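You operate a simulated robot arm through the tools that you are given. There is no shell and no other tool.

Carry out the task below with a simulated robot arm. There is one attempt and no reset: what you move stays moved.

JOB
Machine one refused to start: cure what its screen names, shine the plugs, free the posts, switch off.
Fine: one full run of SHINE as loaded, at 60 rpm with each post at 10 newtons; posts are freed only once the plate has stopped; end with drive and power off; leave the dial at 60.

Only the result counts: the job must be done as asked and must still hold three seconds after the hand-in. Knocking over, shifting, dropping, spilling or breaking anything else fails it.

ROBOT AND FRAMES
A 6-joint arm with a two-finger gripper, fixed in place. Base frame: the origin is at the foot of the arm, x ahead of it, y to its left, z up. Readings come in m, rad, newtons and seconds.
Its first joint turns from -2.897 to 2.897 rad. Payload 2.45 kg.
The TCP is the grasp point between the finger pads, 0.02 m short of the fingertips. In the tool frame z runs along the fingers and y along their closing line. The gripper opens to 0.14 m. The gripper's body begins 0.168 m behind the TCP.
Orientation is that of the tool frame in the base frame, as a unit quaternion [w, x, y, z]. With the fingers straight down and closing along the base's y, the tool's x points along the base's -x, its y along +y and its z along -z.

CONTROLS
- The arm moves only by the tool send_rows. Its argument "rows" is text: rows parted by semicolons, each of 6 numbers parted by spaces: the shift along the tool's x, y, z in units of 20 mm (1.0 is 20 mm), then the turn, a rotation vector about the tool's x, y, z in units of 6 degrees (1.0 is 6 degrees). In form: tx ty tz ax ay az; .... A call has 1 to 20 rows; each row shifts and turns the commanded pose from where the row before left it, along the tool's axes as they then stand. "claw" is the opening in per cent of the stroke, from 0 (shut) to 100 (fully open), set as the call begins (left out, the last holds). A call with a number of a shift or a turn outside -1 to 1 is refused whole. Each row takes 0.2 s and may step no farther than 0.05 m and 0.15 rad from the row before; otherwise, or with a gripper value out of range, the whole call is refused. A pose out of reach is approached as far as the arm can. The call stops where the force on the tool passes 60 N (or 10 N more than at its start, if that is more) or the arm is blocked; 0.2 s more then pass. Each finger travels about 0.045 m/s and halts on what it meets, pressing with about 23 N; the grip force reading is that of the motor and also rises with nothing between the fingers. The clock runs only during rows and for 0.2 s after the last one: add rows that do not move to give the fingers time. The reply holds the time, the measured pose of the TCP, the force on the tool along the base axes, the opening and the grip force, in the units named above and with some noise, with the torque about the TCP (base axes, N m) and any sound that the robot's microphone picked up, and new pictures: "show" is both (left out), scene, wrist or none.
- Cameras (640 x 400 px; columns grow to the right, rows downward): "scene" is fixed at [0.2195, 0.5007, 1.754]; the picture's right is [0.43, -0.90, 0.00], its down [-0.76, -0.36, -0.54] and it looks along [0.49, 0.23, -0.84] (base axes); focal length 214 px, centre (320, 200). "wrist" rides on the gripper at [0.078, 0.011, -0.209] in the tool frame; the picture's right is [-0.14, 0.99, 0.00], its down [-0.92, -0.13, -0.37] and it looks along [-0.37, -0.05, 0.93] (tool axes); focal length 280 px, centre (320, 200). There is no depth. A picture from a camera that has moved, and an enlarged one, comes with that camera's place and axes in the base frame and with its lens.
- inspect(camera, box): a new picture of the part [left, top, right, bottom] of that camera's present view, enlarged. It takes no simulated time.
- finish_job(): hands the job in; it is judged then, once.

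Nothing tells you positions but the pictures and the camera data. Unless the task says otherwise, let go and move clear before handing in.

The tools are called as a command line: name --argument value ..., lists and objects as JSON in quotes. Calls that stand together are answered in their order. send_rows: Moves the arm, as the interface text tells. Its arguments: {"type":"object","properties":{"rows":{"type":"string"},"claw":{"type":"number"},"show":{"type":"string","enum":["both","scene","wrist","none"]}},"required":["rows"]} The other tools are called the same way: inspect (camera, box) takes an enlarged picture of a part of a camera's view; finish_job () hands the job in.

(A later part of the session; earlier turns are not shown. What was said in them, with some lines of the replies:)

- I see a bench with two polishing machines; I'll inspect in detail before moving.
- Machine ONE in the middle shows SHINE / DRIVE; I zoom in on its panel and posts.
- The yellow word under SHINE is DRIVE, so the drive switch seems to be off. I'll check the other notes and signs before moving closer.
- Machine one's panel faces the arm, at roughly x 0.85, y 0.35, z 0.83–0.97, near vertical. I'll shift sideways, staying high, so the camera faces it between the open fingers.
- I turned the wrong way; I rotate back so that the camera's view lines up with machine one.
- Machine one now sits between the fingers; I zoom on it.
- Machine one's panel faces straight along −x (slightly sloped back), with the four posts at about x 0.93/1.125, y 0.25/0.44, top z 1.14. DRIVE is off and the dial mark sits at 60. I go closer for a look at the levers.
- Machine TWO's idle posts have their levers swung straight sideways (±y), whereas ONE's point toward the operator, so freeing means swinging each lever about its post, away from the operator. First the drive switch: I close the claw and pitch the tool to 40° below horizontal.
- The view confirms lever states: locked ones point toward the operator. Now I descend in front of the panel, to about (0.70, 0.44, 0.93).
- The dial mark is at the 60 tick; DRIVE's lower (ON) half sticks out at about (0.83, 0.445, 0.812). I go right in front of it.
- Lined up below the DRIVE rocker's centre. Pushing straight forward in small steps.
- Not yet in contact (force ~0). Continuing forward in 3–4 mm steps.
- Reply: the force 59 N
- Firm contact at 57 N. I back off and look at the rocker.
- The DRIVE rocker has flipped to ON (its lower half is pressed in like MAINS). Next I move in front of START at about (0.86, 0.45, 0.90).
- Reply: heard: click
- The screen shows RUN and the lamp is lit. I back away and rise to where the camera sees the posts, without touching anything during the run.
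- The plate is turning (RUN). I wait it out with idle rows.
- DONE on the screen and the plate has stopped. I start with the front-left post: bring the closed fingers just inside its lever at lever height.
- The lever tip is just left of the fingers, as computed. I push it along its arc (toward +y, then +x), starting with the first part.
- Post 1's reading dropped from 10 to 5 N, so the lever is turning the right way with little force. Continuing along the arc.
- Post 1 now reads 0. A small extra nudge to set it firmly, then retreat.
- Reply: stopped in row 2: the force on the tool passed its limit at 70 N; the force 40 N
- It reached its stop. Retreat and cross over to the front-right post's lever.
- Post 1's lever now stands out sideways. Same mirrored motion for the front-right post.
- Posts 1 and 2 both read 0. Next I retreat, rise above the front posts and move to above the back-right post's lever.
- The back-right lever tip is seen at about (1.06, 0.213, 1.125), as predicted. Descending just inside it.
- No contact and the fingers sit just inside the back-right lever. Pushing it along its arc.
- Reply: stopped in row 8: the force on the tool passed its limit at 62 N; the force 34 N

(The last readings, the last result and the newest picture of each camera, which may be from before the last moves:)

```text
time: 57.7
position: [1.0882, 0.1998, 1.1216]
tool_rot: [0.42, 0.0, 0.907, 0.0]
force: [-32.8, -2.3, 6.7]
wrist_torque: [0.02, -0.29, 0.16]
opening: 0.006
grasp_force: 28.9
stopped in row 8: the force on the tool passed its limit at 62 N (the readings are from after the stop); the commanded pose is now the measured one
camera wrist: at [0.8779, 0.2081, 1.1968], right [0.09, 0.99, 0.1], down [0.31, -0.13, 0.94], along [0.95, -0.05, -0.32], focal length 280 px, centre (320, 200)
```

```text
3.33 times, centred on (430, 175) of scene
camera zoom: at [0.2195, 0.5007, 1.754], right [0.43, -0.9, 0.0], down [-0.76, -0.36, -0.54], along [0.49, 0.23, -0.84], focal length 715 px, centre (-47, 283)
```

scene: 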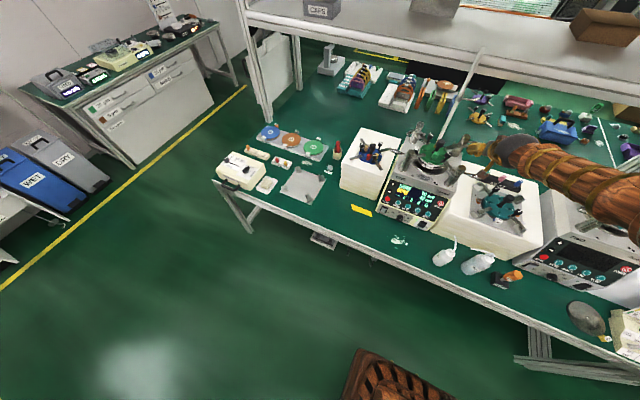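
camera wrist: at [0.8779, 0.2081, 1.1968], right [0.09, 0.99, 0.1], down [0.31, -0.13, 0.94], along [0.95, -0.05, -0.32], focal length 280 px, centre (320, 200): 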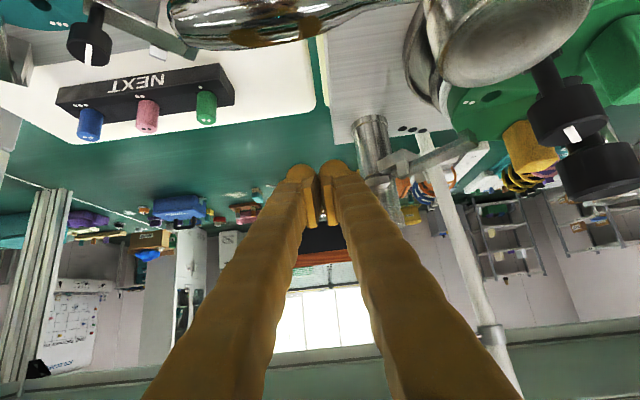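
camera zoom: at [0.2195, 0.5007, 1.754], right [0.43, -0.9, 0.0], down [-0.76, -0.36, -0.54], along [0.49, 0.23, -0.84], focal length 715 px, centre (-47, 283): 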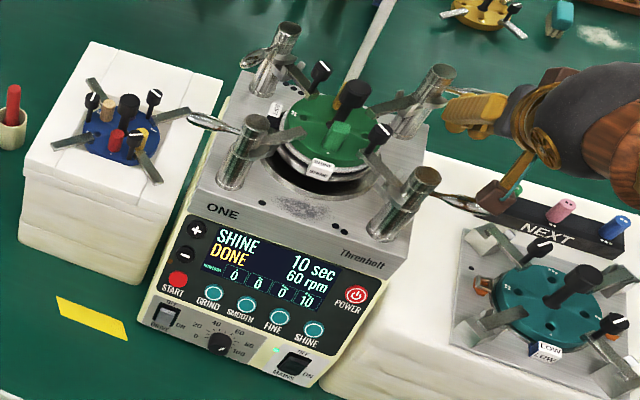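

Three posts read 0. Retreat upward and cross above the carrier to the last (back-left) post.

send_rows --rows "0.482 0.05 -0.5745 0 0 0;0.482 0 -0.5745 0 0 0;-0.67 0 -0.563 0 0 0;-0.67 0 -0.563 0 0 0;-0.67 0 -0.563 0 0 0;-0.67 0 -0.563 0 0 0;-0.67 0 -0.563 0 0 0;-0.67 0 -0.563 0 0 0;0 0 0 0 0 0" --show "scene"

send_rows --rows "0.079 0.923 -0.094 0 0 0;0.079 0.923 -0.094 0 0 0;0.079 0.923 -0.094 0 0 0;0.079 0.923 -0.094 0 0 0;0.079 0.923 -0.094 0 0 0;0.079 0.923 -0.094 0 0 0;0.079 0.923 -0.094 0 0 0;0.079 0.923 -0.094 0 0 0;0.079 0.923 -0.094 0 0 0;0.079 0.923 -0.094 0 0 0;0.079 0.923 -0.094 0 0 0;0.079 0.923 -0.094 0 0 0;0.079 0.923 -0.094 0 0 0;0 0 0 0 0 0"

inspect --camera "scene" --box '[370, 115, 490, 235]'

inspect --camera "wrist" --box '[220, 60, 500, 260]'

```text
time: 59.7
position: [1.0598, 0.1985, 1.2256]
tool_rot: [0.42, -0.001, 0.908, 0.0]
force: [0.2, -0.5, 0.2]
wrist_torque: [-0.01, 0.01, 0.04]
opening: 0.0
grasp_force: 29.5
```

scene: 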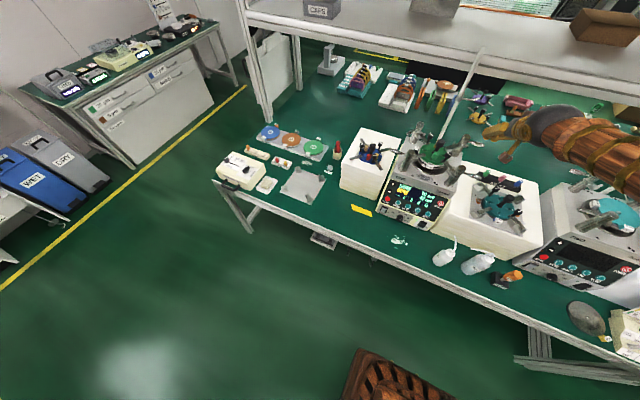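

```text
time: 62.7
position: [1.0278, 0.4409, 1.2271]
tool_rot: [0.42, 0.0, 0.907, -0.001]
force: [0.5, -0.4, 0.4]
wrist_torque: [-0.01, 0.05, 0.03]
opening: 0.0001
grasp_force: 29.3
camera wrist: at [0.8181, 0.4504, 1.3015], right [0.09, 0.99, 0.1], down [0.31, -0.13, 0.94], along [0.95, -0.05, -0.32], focal length 280 px, centre (320, 200)
```

scene: 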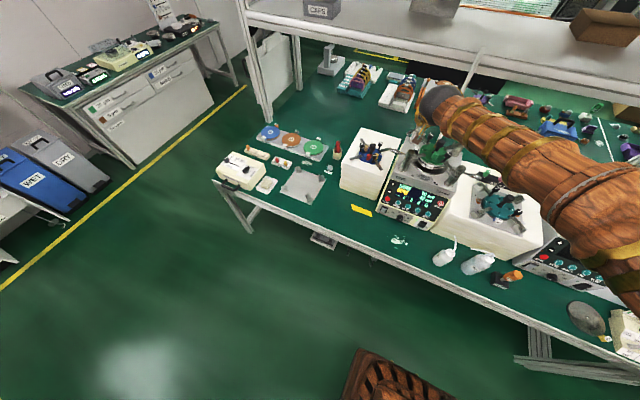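
wrist: 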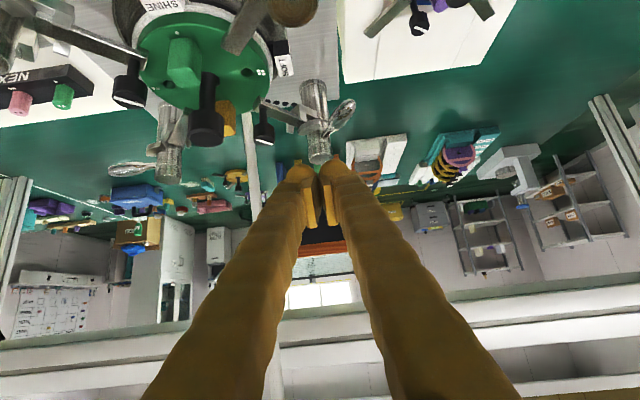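

```text
3.33 times, centred on (430, 175) of scene
camera zoom: at [0.2195, 0.5007, 1.754], right [0.43, -0.9, 0.0], down [-0.76, -0.36, -0.54], along [0.49, 0.23, -0.84], focal length 715 px, centre (-47, 283)
```

zoom: 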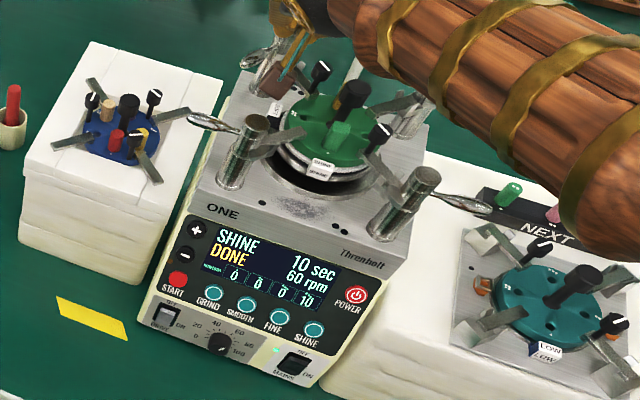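

```text
2.00 times, centred on (360, 160) of wrist
camera zoom: at [0.8181, 0.4504, 1.3015], right [0.09, 0.99, 0.1], down [0.31, -0.13, 0.94], along [0.95, -0.05, -0.32], focal length 561 px, centre (240, 280)
```

zoom: 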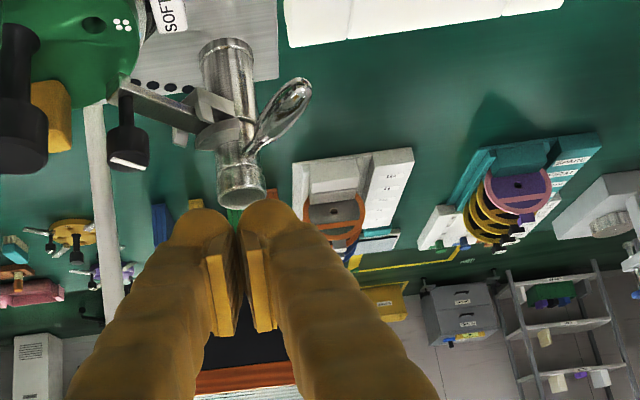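

Lined up with the back-left post; its lever tip is at about (1.06, 0.477). Descending just inside it.

send_rows --rows "0.677 0 0.568 0 0 0;0.677 0 0.568 0 0 0;0.677 0 0.568 0 0 0;0.677 0 0.568 0 0 0;0.677 0 0.568 0 0 0;0.677 0 0.568 0 0 0;0 0 0 0 0 0" --show "wrist"

```text
time: 64.3
position: [1.0254, 0.4414, 1.1214]
tool_rot: [0.422, 0.0, 0.907, -0.001]
force: [-0.6, -0.6, 0.9]
wrist_torque: [0.01, 0.01, 0.02]
opening: 0.0
grasp_force: 29.0
camera wrist: at [0.8153, 0.4502, 1.1959], right [0.09, 0.99, 0.1], down [0.31, -0.13, 0.94], along [0.95, -0.05, -0.32], focal length 280 px, centre (320, 200)
```

wrist: 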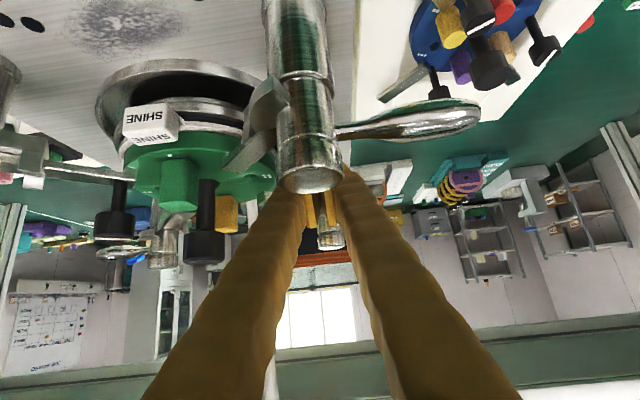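

send_rows --rows "-0.212 0.5 0.253 0 0 0;-0.201 0.525 0.239 0 0 0;-0.201 0.525 0.239 0 0 0;-0.291 0.36 0.347 0 0 0;-0.291 0.36 0.347 0 0 0;-0.354 0.185 0.421 0 0 0;-0.3 0.185 0.357 0 0 0;0 0 0 0 0 0"

inspect --camera "scene" --box '[370, 115, 490, 235]'

```text
time: 66.1
position: [1.0844, 0.4947, 1.1192]
tool_rot: [0.42, 0.0, 0.908, 0.0]
force: [0.4, -0.2, -0.3]
wrist_torque: [0.03, -0.01, -0.04]
opening: 0.0004
grasp_force: 29.4
camera wrist: at [0.8738, 0.5024, 1.1946], right [0.09, 0.99, 0.1], down [0.31, -0.13, 0.94], along [0.95, -0.05, -0.32], focal length 280 px, centre (320, 200)
```

scene: 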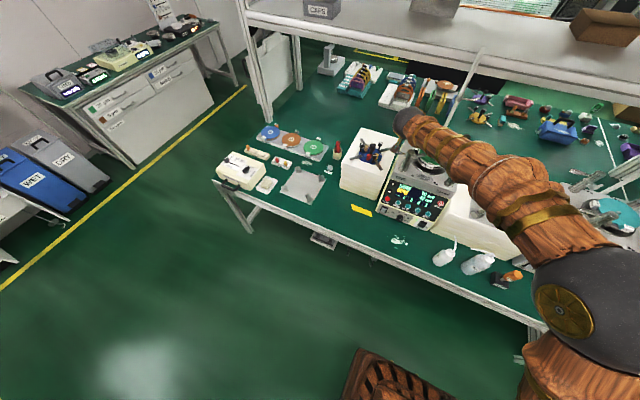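
wrist: 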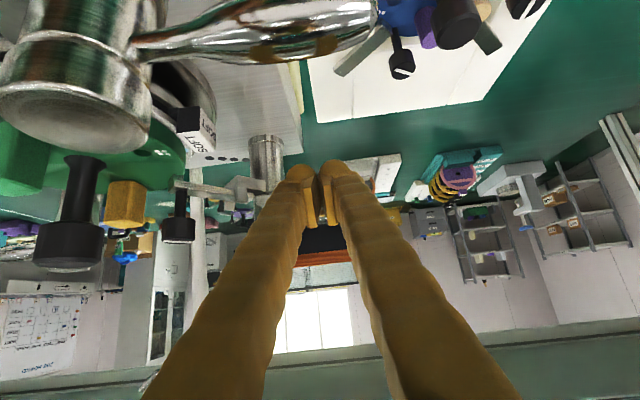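

```text
3.33 times, centred on (430, 175) of scene
camera zoom: at [0.2195, 0.5007, 1.754], right [0.43, -0.9, 0.0], down [-0.76, -0.36, -0.54], along [0.49, 0.23, -0.84], focal length 715 px, centre (-47, 283)
```

zoom: 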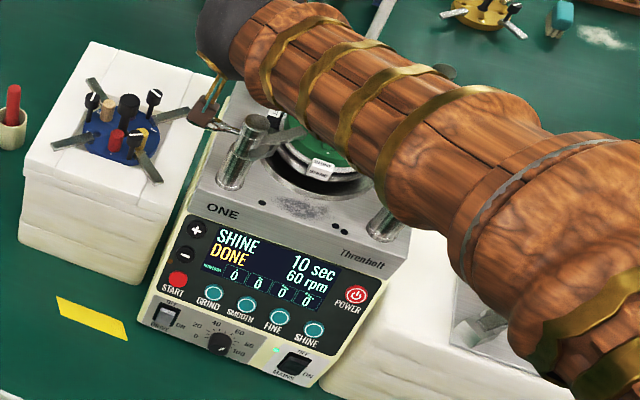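

All four posts read 0. A small nudge to seat it, then I retreat up and back, clear of everything.

send_rows --rows "-0.064 0 0.0766 0 0 0;0.482 -0.05 -0.5745 0 0 0;0.482 -0.05 -0.5745 0 0 0;-0.67 0 -0.563 0 0 0;-0.67 0 -0.563 0 0 0;-0.67 0 -0.563 0 0 0;-0.67 0 -0.563 0 0 0;-0.67 0 -0.563 0 0 0;-0.67 0 -0.563 0 0 0;0 0 0 0 0 0" --show "none"

send_rows --rows "0.643 -0.156 -0.766 0 0 0;0.643 -0.156 -0.766 0 0 0;0.643 -0.156 -0.766 0 0 0;0.643 -0.156 -0.766 0 0 0;0.643 -0.156 -0.766 0 0 0;0.643 -0.156 -0.766 0 0 0;0.643 -0.156 -0.766 0 0 0;0.643 -0.156 -0.766 0 0 0;0.643 -0.156 -0.766 0 0 0;0.643 -0.156 -0.766 0 0 0;0.643 -0.156 -0.766 0 0 0;0.643 -0.156 -0.766 0 0 0;0.643 -0.156 -0.766 0 0 0;0.643 -0.156 -0.766 0 0 0;0.643 -0.156 -0.766 0 0 0;0.643 -0.156 -0.766 0 0 0;0 0 0 0 0 0"

inspect --camera "scene" --box '[370, 115, 490, 235]'

inspect --camera "wrist" --box '[180, 40, 460, 260]'

```text
time: 68.3
position: [1.0539, 0.4912, 1.2256]
tool_rot: [0.42, -0.001, 0.908, 0.0]
force: [0.2, 0.4, -0.1]
wrist_torque: [0.0, 0.01, -0.01]
opening: 0.0
grasp_force: 28.9
```

```text
time: 71.9
position: [0.7375, 0.4426, 1.2258]
tool_rot: [0.421, 0.0, 0.907, 0.0]
force: [0.6, 0.7, -0.8]
wrist_torque: [-0.01, 0.02, 0.01]
opening: 0.0001
grasp_force: 29.3
camera wrist: at [0.5271, 0.4524, 1.301], right [0.09, 0.99, 0.1], down [0.31, -0.13, 0.94], along [0.95, -0.05, -0.32], focal length 280 px, centre (320, 200)
```

scene: 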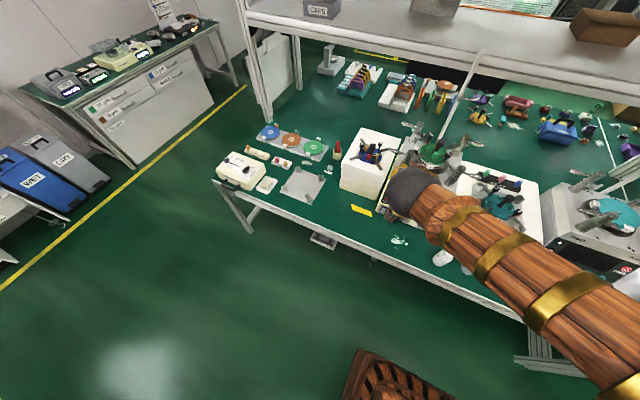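
wrist: 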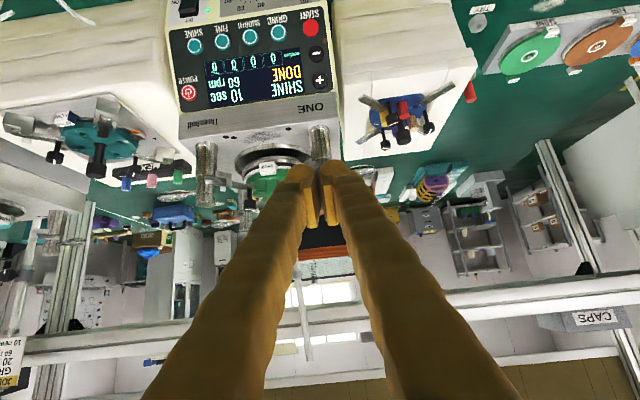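

```text
3.33 times, centred on (430, 175) of scene
camera zoom: at [0.2195, 0.5007, 1.754], right [0.43, -0.9, 0.0], down [-0.76, -0.36, -0.54], along [0.49, 0.23, -0.84], focal length 715 px, centre (-47, 283)
```

zoom: 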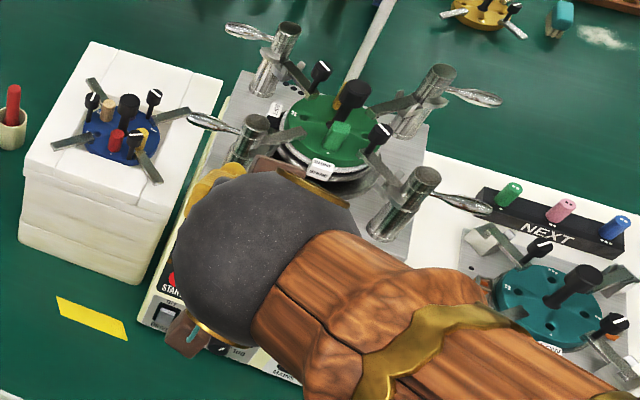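

```text
1.82 times, centred on (320, 150) of wrist
camera zoom: at [0.5271, 0.4524, 1.301], right [0.09, 0.99, 0.1], down [0.31, -0.13, 0.94], along [0.95, -0.05, -0.32], focal length 510 px, centre (320, 291)
```

zoom: 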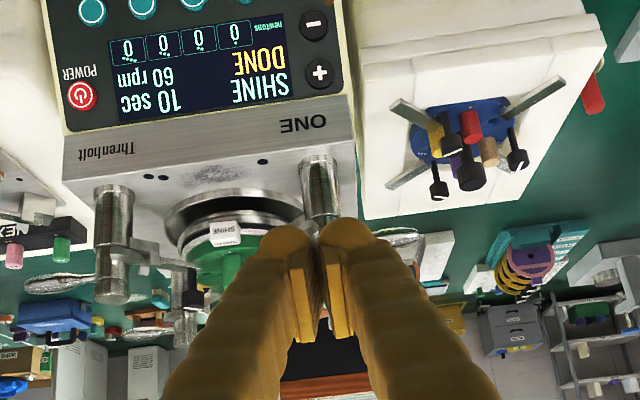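

All four levers stand sideways and the screen shows zeros. Next, down in front of the panel to switch DRIVE off.

send_rows --rows "0.735 0.005 0.617 0 0 0;0.735 0.005 0.617 0 0 0;0.735 0.005 0.617 0 0 0;0.735 0.005 0.617 0 0 0;0.735 0.005 0.617 0 0 0;0.735 0.005 0.617 0 0 0;0.735 0.005 0.617 0 0 0;0.735 0.005 0.617 0 0 0;0.735 0.005 0.617 0 0 0;0.735 0.005 0.617 0 0 0;0.735 0.005 0.617 0 0 0;0.735 0.005 0.617 0 0 0;0.735 0.005 0.617 0 0 0;0.735 0.005 0.617 0 0 0;0.735 0.005 0.617 0 0 0;0.735 0.005 0.617 0 0 0;0.735 0.005 0.617 0 0 0;0.735 0.005 0.617 0 0 0;0.735 0.005 0.617 0 0 0;0.735 0.005 0.617 0 0 0"

inspect --camera "scene" --box '[370, 180, 450, 240]'

inspect --camera "wrist" --box '[220, 120, 400, 250]'

```text
time: 76.1
position: [0.7346, 0.4417, 0.8438]
tool_rot: [0.421, 0.0, 0.907, 0.0]
force: [0.3, 0.1, 0.6]
wrist_torque: [0.04, 0.0, -0.01]
opening: 0.0
grasp_force: 29.7
camera wrist: at [0.5238, 0.4516, 0.918], right [0.09, 0.99, 0.1], down [0.31, -0.13, 0.94], along [0.95, -0.05, -0.32], focal length 280 px, centre (320, 200)
```

scene: 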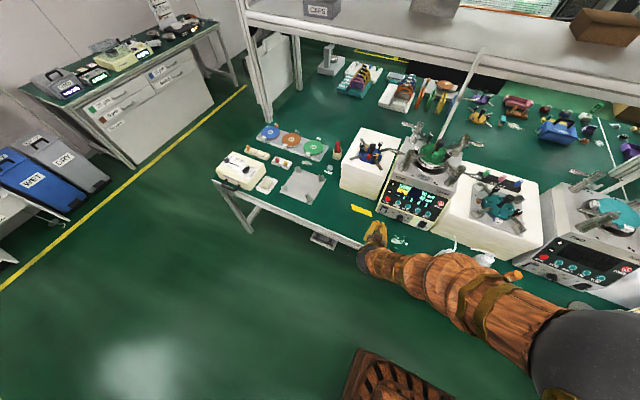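
wrist: 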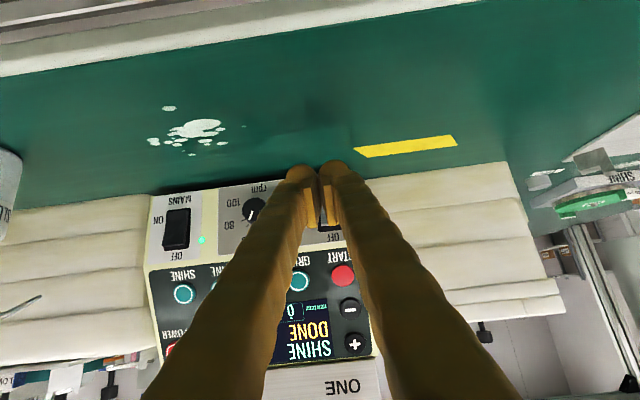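

```text
6.67 times, centred on (410, 210) of scene
camera zoom: at [0.2195, 0.5007, 1.754], right [0.43, -0.9, 0.0], down [-0.76, -0.36, -0.54], along [0.49, 0.23, -0.84], focal length 1430 px, centre (-280, 133)
```

zoom: 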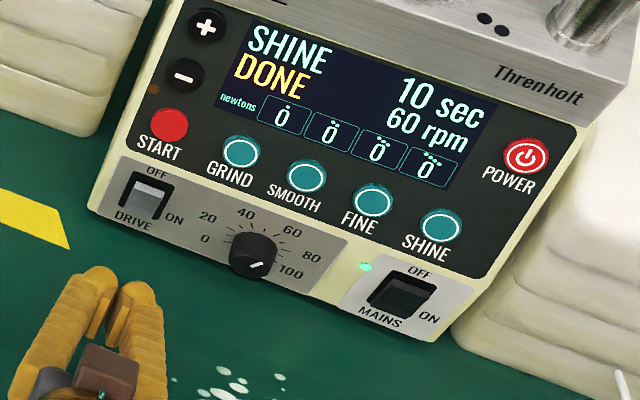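

```text
3.08 times, centred on (310, 185) of wrist
camera zoom: at [0.5238, 0.4516, 0.918], right [0.09, 0.99, 0.1], down [0.31, -0.13, 0.94], along [0.95, -0.05, -0.32], focal length 863 px, centre (351, 246)
```

zoom: 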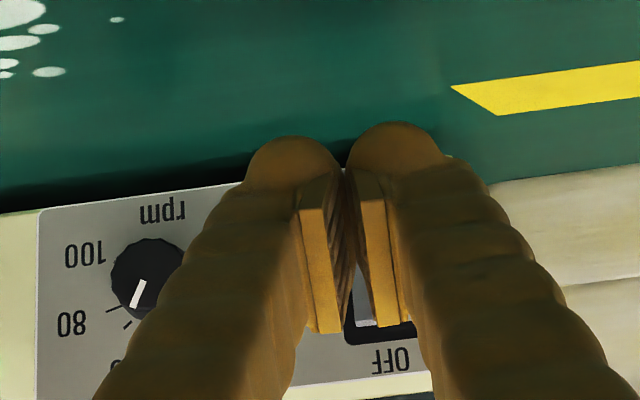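

The rocker's recess spans z ≈ 0.805–0.846; I'll press its upper (OFF) half at z ≈ 0.837.

send_rows --rows "0.268 0.05 0.225 0 0 0;-0.643 0 0.766 0 0 0;-0.643 0 0.766 0 0 0;-0.643 0 0.766 0 0 0;-0.129 0 0.153 0 0 0;-0.129 0 0.153 0 0 0;-0.129 0 0.153 0 0 0;-0.129 0 0.153 0 0 0;0 0 0 0 0 0" --show "none"

inspect --camera "scene" --box '[370, 180, 450, 240]'

```text
time: 78.1
position: [0.8106, 0.4455, 0.8354]
tool_rot: [0.42, -0.001, 0.907, 0.0]
force: [-0.2, -0.2, -0.1]
wrist_torque: [-0.01, 0.04, 0.01]
opening: 0.0001
grasp_force: 29.2
```

```text
6.67 times, centred on (410, 210) of scene
camera zoom: at [0.2195, 0.5007, 1.754], right [0.43, -0.9, 0.0], down [-0.76, -0.36, -0.54], along [0.49, 0.23, -0.84], focal length 1430 px, centre (-280, 133)
```

zoom: 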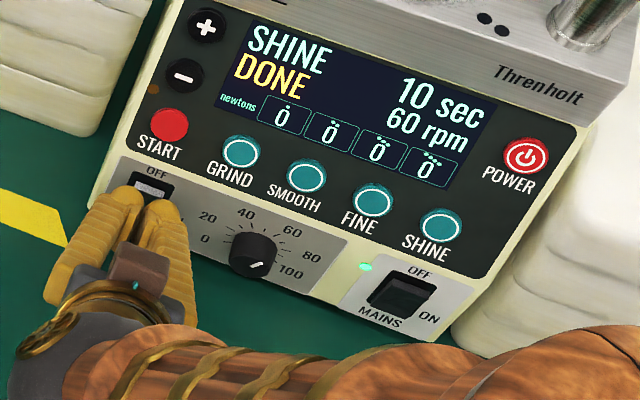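

send_rows --rows "-0.1 0 0.115 0 0 0;-0.1 0 0.115 0 0 0;-0.1 0 0.115 0 0 0;-0.1 0 0.115 0 0 0;0 0 0 0 0 0" --show "none"

inspect --camera "scene" --box '[370, 180, 450, 240]'

```text
time: 79.1
position: [0.8199, 0.4441, 0.8349]
tool_rot: [0.419, -0.002, 0.908, 0.001]
force: [-16.1, -2.6, 7.9]
wrist_torque: [-0.05, -0.22, -0.08]
opening: 0.006
grasp_force: 29.0
stopped in row 4: the force on the tool passed its limit at 72 N (the readings are from after the stop); the commanded pose is now the measured one
```

```text
6.67 times, centred on (410, 210) of scene
camera zoom: at [0.2195, 0.5007, 1.754], right [0.43, -0.9, 0.0], down [-0.76, -0.36, -0.54], along [0.49, 0.23, -0.84], focal length 1430 px, centre (-280, 133)
```

zoom: 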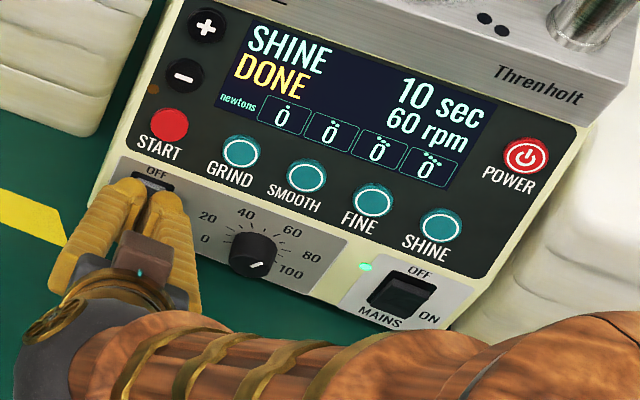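

Resistance met; back off and check the rocker's position.

send_rows --rows "0.3 0 -0.37 0 0 0;0.643 0 -0.766 0 0 0;0.643 0 -0.766 0 0 0;0.3 0 -0.37 0 0 0;0 0 0 0 0 0" --show "wrist"

inspect --camera "scene" --box '[378, 204, 402, 219]'

inspect --camera "scene" --box '[370, 180, 450, 240]'

```text
time: 80.3
position: [0.7608, 0.4447, 0.836]
tool_rot: [0.42, -0.001, 0.908, 0.0]
force: [-0.4, 0.8, 0.7]
wrist_torque: [0.01, 0.02, 0.03]
opening: 0.0002
grasp_force: 29.3
camera wrist: at [0.5511, 0.4541, 0.912], right [0.09, 0.99, 0.1], down [0.32, -0.13, 0.94], along [0.94, -0.05, -0.32], focal length 280 px, centre (320, 200)
```

wrist: 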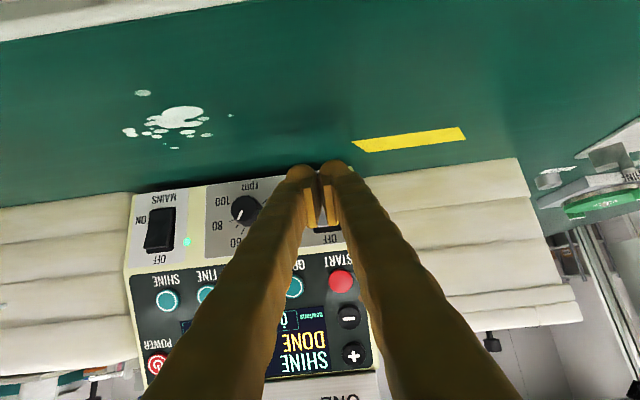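

```text
16.00 times, centred on (390, 212) of scene
camera zoom: at [0.2195, 0.5007, 1.754], right [0.43, -0.9, 0.0], down [-0.76, -0.36, -0.54], along [0.49, 0.23, -0.84], focal length 3432 px, centre (-800, 16)
```

zoom: 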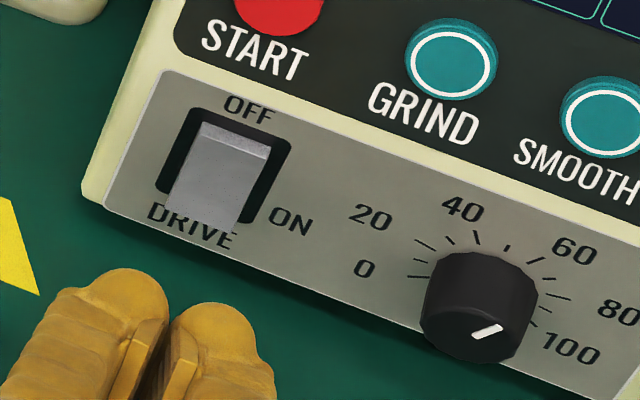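

```text
6.67 times, centred on (410, 210) of scene
camera zoom: at [0.2195, 0.5007, 1.754], right [0.43, -0.9, 0.0], down [-0.76, -0.36, -0.54], along [0.49, 0.23, -0.84], focal length 1430 px, centre (-280, 133)
```

zoom: 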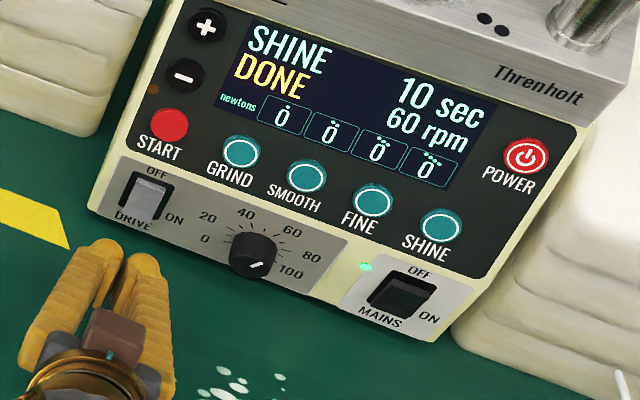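

DRIVE is off again and the dial is untouched. Now over to the POWER button at about (0.888, 0.236, 0.967).

send_rows --rows "0.643 0 -0.766 0 0 0;-0.717 0 -0.602 0 0 0;-0.717 0 -0.602 0 0 0;-0.717 0 -0.602 0 0 0;-0.717 0 -0.602 0 0 0;-0.717 0 -0.602 0 0 0;-0.717 0 -0.602 0 0 0;-0.717 0 -0.602 0 0 0;0 -0.944 0 0 0 0;0 -0.944 0 0 0 0;0 -0.944 0 0 0 0;0 -0.944 0 0 0 0;0 -0.944 0 0 0 0;0 -0.944 0 0 0 0;0 -0.944 0 0 0 0;0 -0.944 0 0 0 0;0 -0.944 0 0 0 0;0 -0.944 0 0 0 0;0 -0.944 0 0 0 0;0 0 0 0 0 0"

inspect --camera "wrist" --box '[220, 100, 420, 250]'

inspect --camera "scene" --box '[370, 180, 470, 250]'

```text
time: 84.5
position: [0.7431, 0.2385, 0.9675]
tool_rot: [0.419, -0.001, 0.908, 0.001]
force: [-0.2, 0.1, 0.4]
wrist_torque: [0.01, 0.01, 0.01]
opening: 0.0
grasp_force: 29.5
camera wrist: at [0.5327, 0.247, 1.0425], right [0.09, 0.99, 0.1], down [0.32, -0.13, 0.94], along [0.94, -0.05, -0.32], focal length 280 px, centre (320, 200)
```

scene: 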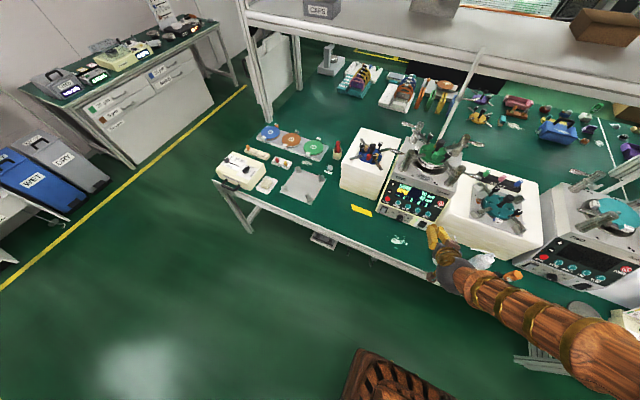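
wrist: 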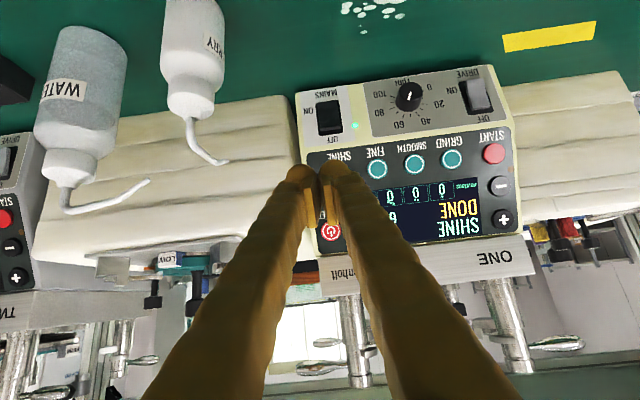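

```text
2.67 times, centred on (320, 175) of wrist
camera zoom: at [0.5327, 0.247, 1.0425], right [0.09, 0.99, 0.1], down [0.32, -0.13, 0.94], along [0.94, -0.05, -0.32], focal length 748 px, centre (320, 267)
```

zoom: 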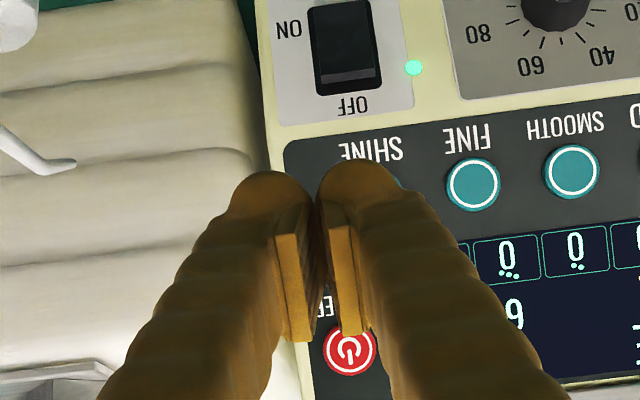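

```text
5.71 times, centred on (420, 215) of scene
camera zoom: at [0.2195, 0.5007, 1.754], right [0.43, -0.9, 0.0], down [-0.76, -0.36, -0.54], along [0.49, 0.23, -0.84], focal length 1226 px, centre (-251, 114)
```

zoom: 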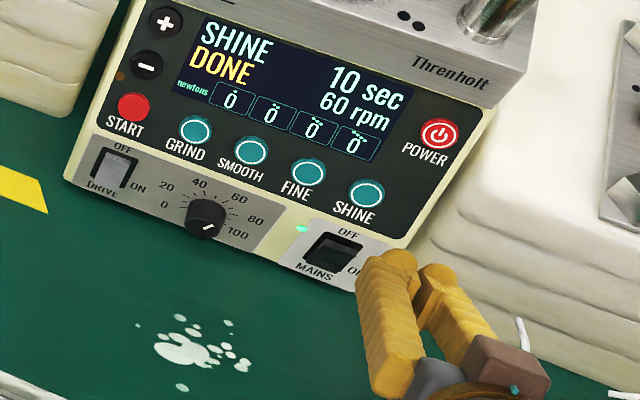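

send_rows --rows "-0.643 0 0.766 0 0 0;-0.643 0 0.766 0 0 0;-0.643 0 0.766 0 0 0;-0.643 0 0.766 0 0 0;-0.643 0 0.766 0 0 0;-0.1 0 0.115 0 0 0;-0.1 0 0.115 0 0 0;-0.1 0 0.115 0 0 0;0 0 0 0 0 0" --show "none"

inspect --camera "scene" --box '[370, 180, 470, 250]'

```text
time: 86.5
position: [0.8528, 0.237, 0.9664]
tool_rot: [0.419, -0.001, 0.908, 0.0]
force: [0.0, 0.1, 0.2]
wrist_torque: [-0.01, -0.01, 0.01]
opening: 0.0001
grasp_force: 29.5
```

```text
5.71 times, centred on (420, 215) of scene
camera zoom: at [0.2195, 0.5007, 1.754], right [0.43, -0.9, 0.0], down [-0.76, -0.36, -0.54], along [0.49, 0.23, -0.84], focal length 1226 px, centre (-251, 114)
```

zoom: 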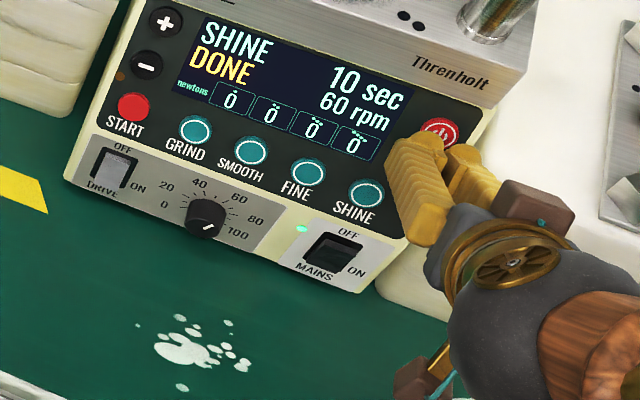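

send_rows --rows "-0.09 0 0.105 0 0 0;-0.09 0 0.105 0 0 0;-0.09 0 0.105 0 0 0;0 0 0 0 0 0" --show "none"

inspect --camera "scene" --box '[370, 180, 470, 250]'

```text
time: 87.5
position: [0.8609, 0.2365, 0.9661]
tool_rot: [0.42, 0.0, 0.908, -0.001]
force: [0.9, -0.1, 0.4]
wrist_torque: [0.02, -0.01, 0.02]
opening: 0.0001
grasp_force: 29.4
```

```text
5.71 times, centred on (420, 215) of scene
camera zoom: at [0.2195, 0.5007, 1.754], right [0.43, -0.9, 0.0], down [-0.76, -0.36, -0.54], along [0.49, 0.23, -0.84], focal length 1226 px, centre (-251, 114)
```

zoom: 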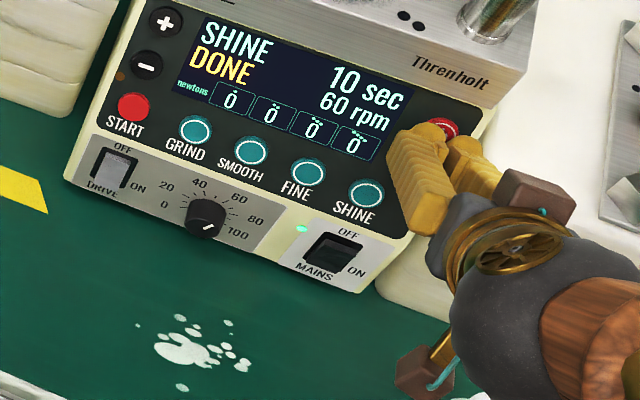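

send_rows --rows "-0.07 0 0.08 0 0 0;-0.07 0 0.08 0 0 0;0 0 0 0 0 0" --show "none"

inspect --camera "scene" --box '[370, 180, 470, 250]'

```text
time: 88.3
position: [0.864, 0.2361, 0.9656]
tool_rot: [0.42, 0.0, 0.908, 0.0]
force: [-0.8, -0.2, -0.5]
wrist_torque: [0.0, -0.01, 0.01]
opening: 0.0058
grasp_force: 29.7
```

```text
5.71 times, centred on (420, 215) of scene
camera zoom: at [0.2195, 0.5007, 1.754], right [0.43, -0.9, 0.0], down [-0.76, -0.36, -0.54], along [0.49, 0.23, -0.84], focal length 1226 px, centre (-251, 114)
```

zoom: 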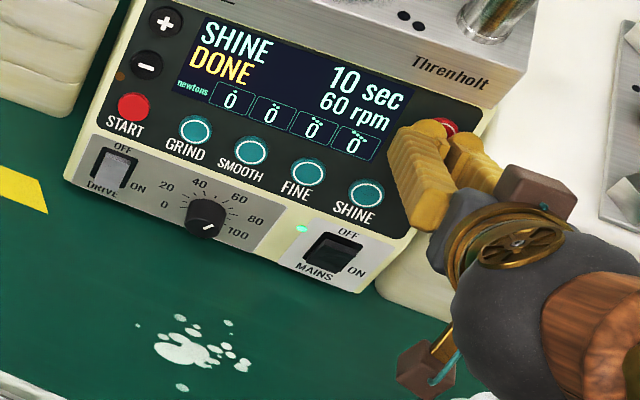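

Contact is just starting. A little further.

send_rows --rows "-0.06 0 0.07 0 0 0;-0.06 0 0.07 0 0 0;0 0 0 0 0 0" --show "none"

inspect --camera "scene" --box '[370, 180, 470, 250]'

```text
time: 89.1
position: [0.868, 0.238, 0.9669]
tool_rot: [0.419, -0.001, 0.908, 0.0]
force: [-4.7, 0.5, 0.2]
wrist_torque: [-0.02, 0.0, 0.05]
opening: 0.0062
grasp_force: 29.8
heard: click
```

```text
5.71 times, centred on (420, 215) of scene
camera zoom: at [0.2195, 0.5007, 1.754], right [0.43, -0.9, 0.0], down [-0.76, -0.36, -0.54], along [0.49, 0.23, -0.84], focal length 1226 px, centre (-251, 114)
```

zoom: 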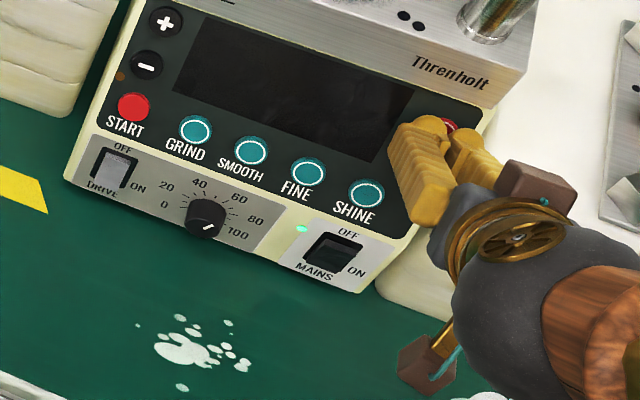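

A click, and the screen has gone dark: power is off. I pull straight back and clear.

send_rows --rows "0.643 0 -0.766 0 0 0;0.643 0 -0.766 0 0 0;0.643 0 -0.766 0 0 0;0.643 0 -0.766 0 0 0;0.643 0 -0.766 0 0 0;0.643 0 -0.766 0 0 0;-0.766 0 -0.643 0 0 0;-0.766 0 -0.643 0 0 0;-0.766 0 -0.643 0 0 0;-0.766 0 -0.643 0 0 0;-0.766 0 -0.643 0 0 0;-0.766 0 -0.643 0 0 0;-0.766 0 -0.643 0 0 0;-0.766 0 -0.643 0 0 0;-0.766 0 -0.643 0 0 0;-0.766 0 -0.643 0 0 0;-0.766 0 -0.643 0 0 0;-0.766 0 -0.643 0 0 0;-0.766 0 -0.643 0 0 0;0 0 0 0 0 0"

send_rows --rows "0 -0.9 0 0 0 0;0 -0.9 0 0 0 0;0 -0.9 0 0 0 0;0 -0.9 0 0 0 0;0 -0.9 0 0 0 0;0 -0.9 0 0 0 0;0 -0.9 0 0 0 0;0 -0.9 0 0 0 0;0 0 0 0 0 0;0 0 0 0 0 0;0 0 0 0 0 0;0 0 0 0 0 0;0 0 0 0 0 0;0 0 0 0 0 0;0 0 0 0 0 0"

inspect --camera "scene" --box '[370, 115, 490, 235]'

inspect --camera "scene" --box '[376, 178, 456, 228]'

inspect --camera "scene" --box '[520, 200, 640, 300]'

```text
time: 93.3
position: [0.7479, 0.2392, 1.227]
tool_rot: [0.419, -0.001, 0.908, 0.0]
force: [-0.2, -0.1, -0.7]
wrist_torque: [0.0, 0.04, 0.02]
opening: 0.0001
grasp_force: 29.3
camera wrist: at [0.5382, 0.2477, 1.3022], right [0.09, 0.99, 0.1], down [0.32, -0.13, 0.94], along [0.94, -0.05, -0.32], focal length 280 px, centre (320, 200)
```

scene: 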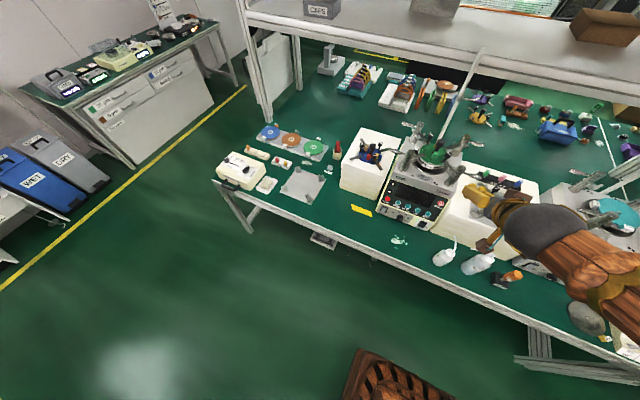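
wrist: 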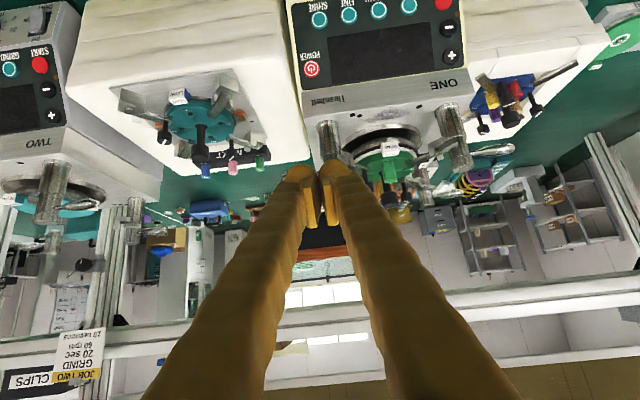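

```text
time: 96.5
position: [0.7506, 0.0924, 1.227]
tool_rot: [0.419, -0.002, 0.908, 0.0]
force: [0.0, 0.4, -0.3]
wrist_torque: [-0.01, -0.01, 0.0]
opening: 0.0
grasp_force: 29.4
camera wrist: at [0.5399, 0.1017, 1.3017], right [0.09, 0.99, 0.1], down [0.32, -0.13, 0.94], along [0.94, -0.05, -0.32], focal length 280 px, centre (320, 200)
```

scene: 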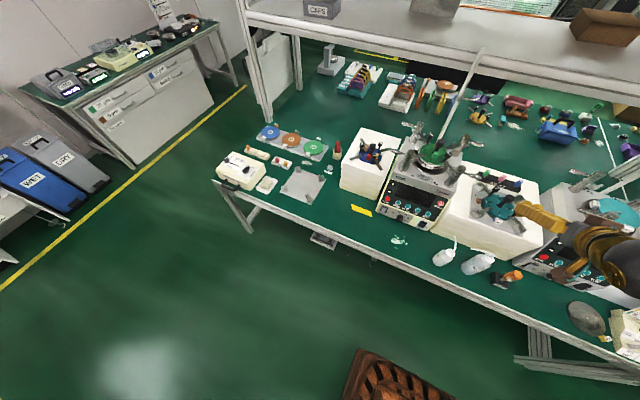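
wrist: 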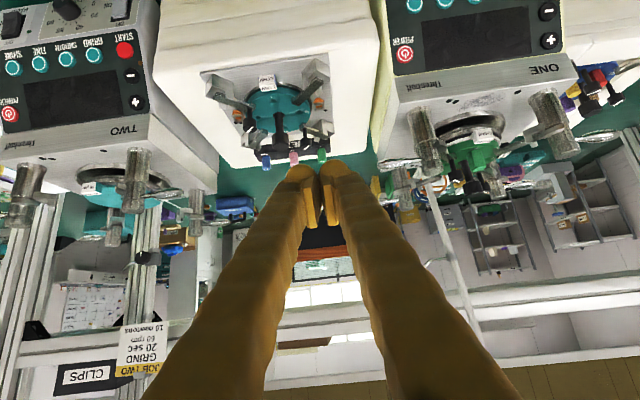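

```text
3.33 times, centred on (430, 175) of scene
camera zoom: at [0.2195, 0.5007, 1.754], right [0.43, -0.9, 0.0], down [-0.76, -0.36, -0.54], along [0.49, 0.23, -0.84], focal length 715 px, centre (-47, 283)
```

zoom: 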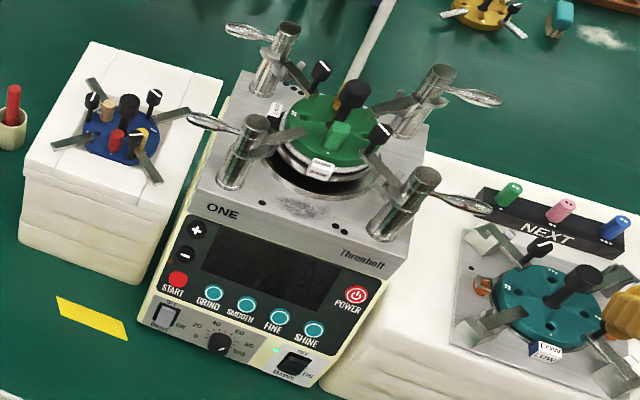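

```text
8.00 times, centred on (416, 203) of scene
camera zoom: at [0.2195, 0.5007, 1.754], right [0.43, -0.9, 0.0], down [-0.76, -0.36, -0.54], along [0.49, 0.23, -0.84], focal length 1716 px, centre (-448, 176)
```

zoom: 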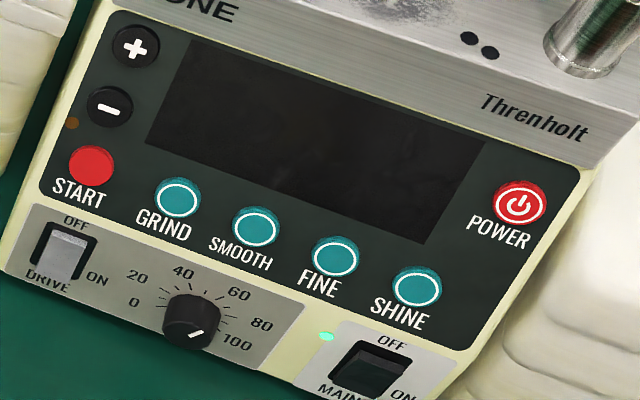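

```text
4.00 times, centred on (580, 250) of scene
camera zoom: at [0.2195, 0.5007, 1.754], right [0.43, -0.9, 0.0], down [-0.76, -0.36, -0.54], along [0.49, 0.23, -0.84], focal length 858 px, centre (-720, 0)
```

zoom: 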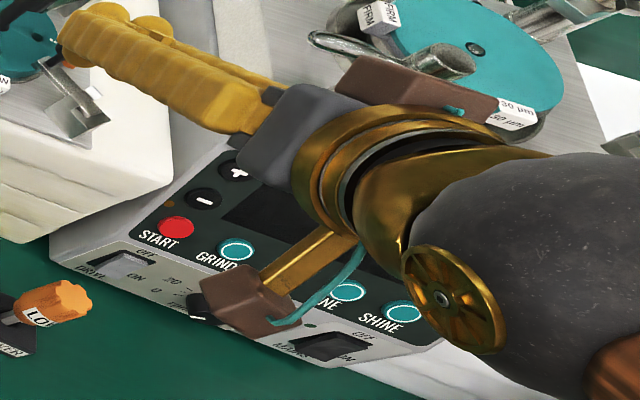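

Machine one is dark (power off) and DRIVE is off. The dial is still at 60, all four levers are freed, the bottles and neighbours are undisturbed, and the arm is clear. Handing in.

finish_job

```text
The job is handed in.
```

I've handed the job in: machine one ran SHINE once, its posts are freed, and drive and power are off. I haven't seen a verdict on the hand-in.

- **Fault:** The screen named DRIVE because the drive switch was off. I switched it on and pressed START, and the screen changed to RUN.
- **Run:** SHINE ran its full 10 seconds with the screen showing 60 rpm and 10 newtons on each post, and ended on DONE. I did not touch the machine while it was running.
- **Posts:** After DONE, with the plate stopped, I swung all four levers aside. The screen then read 0 newtons for each post.
- **Shutdown:** I put DRIVE back to OFF and pressed POWER once, and the screen went dark. The dial's mark is still at 60.

I left the separate MAINS switch on, since you asked only for drive and power off, so its green light is still lit. I saw nothing else on the bench moved, and the arm was clear before I handed in.
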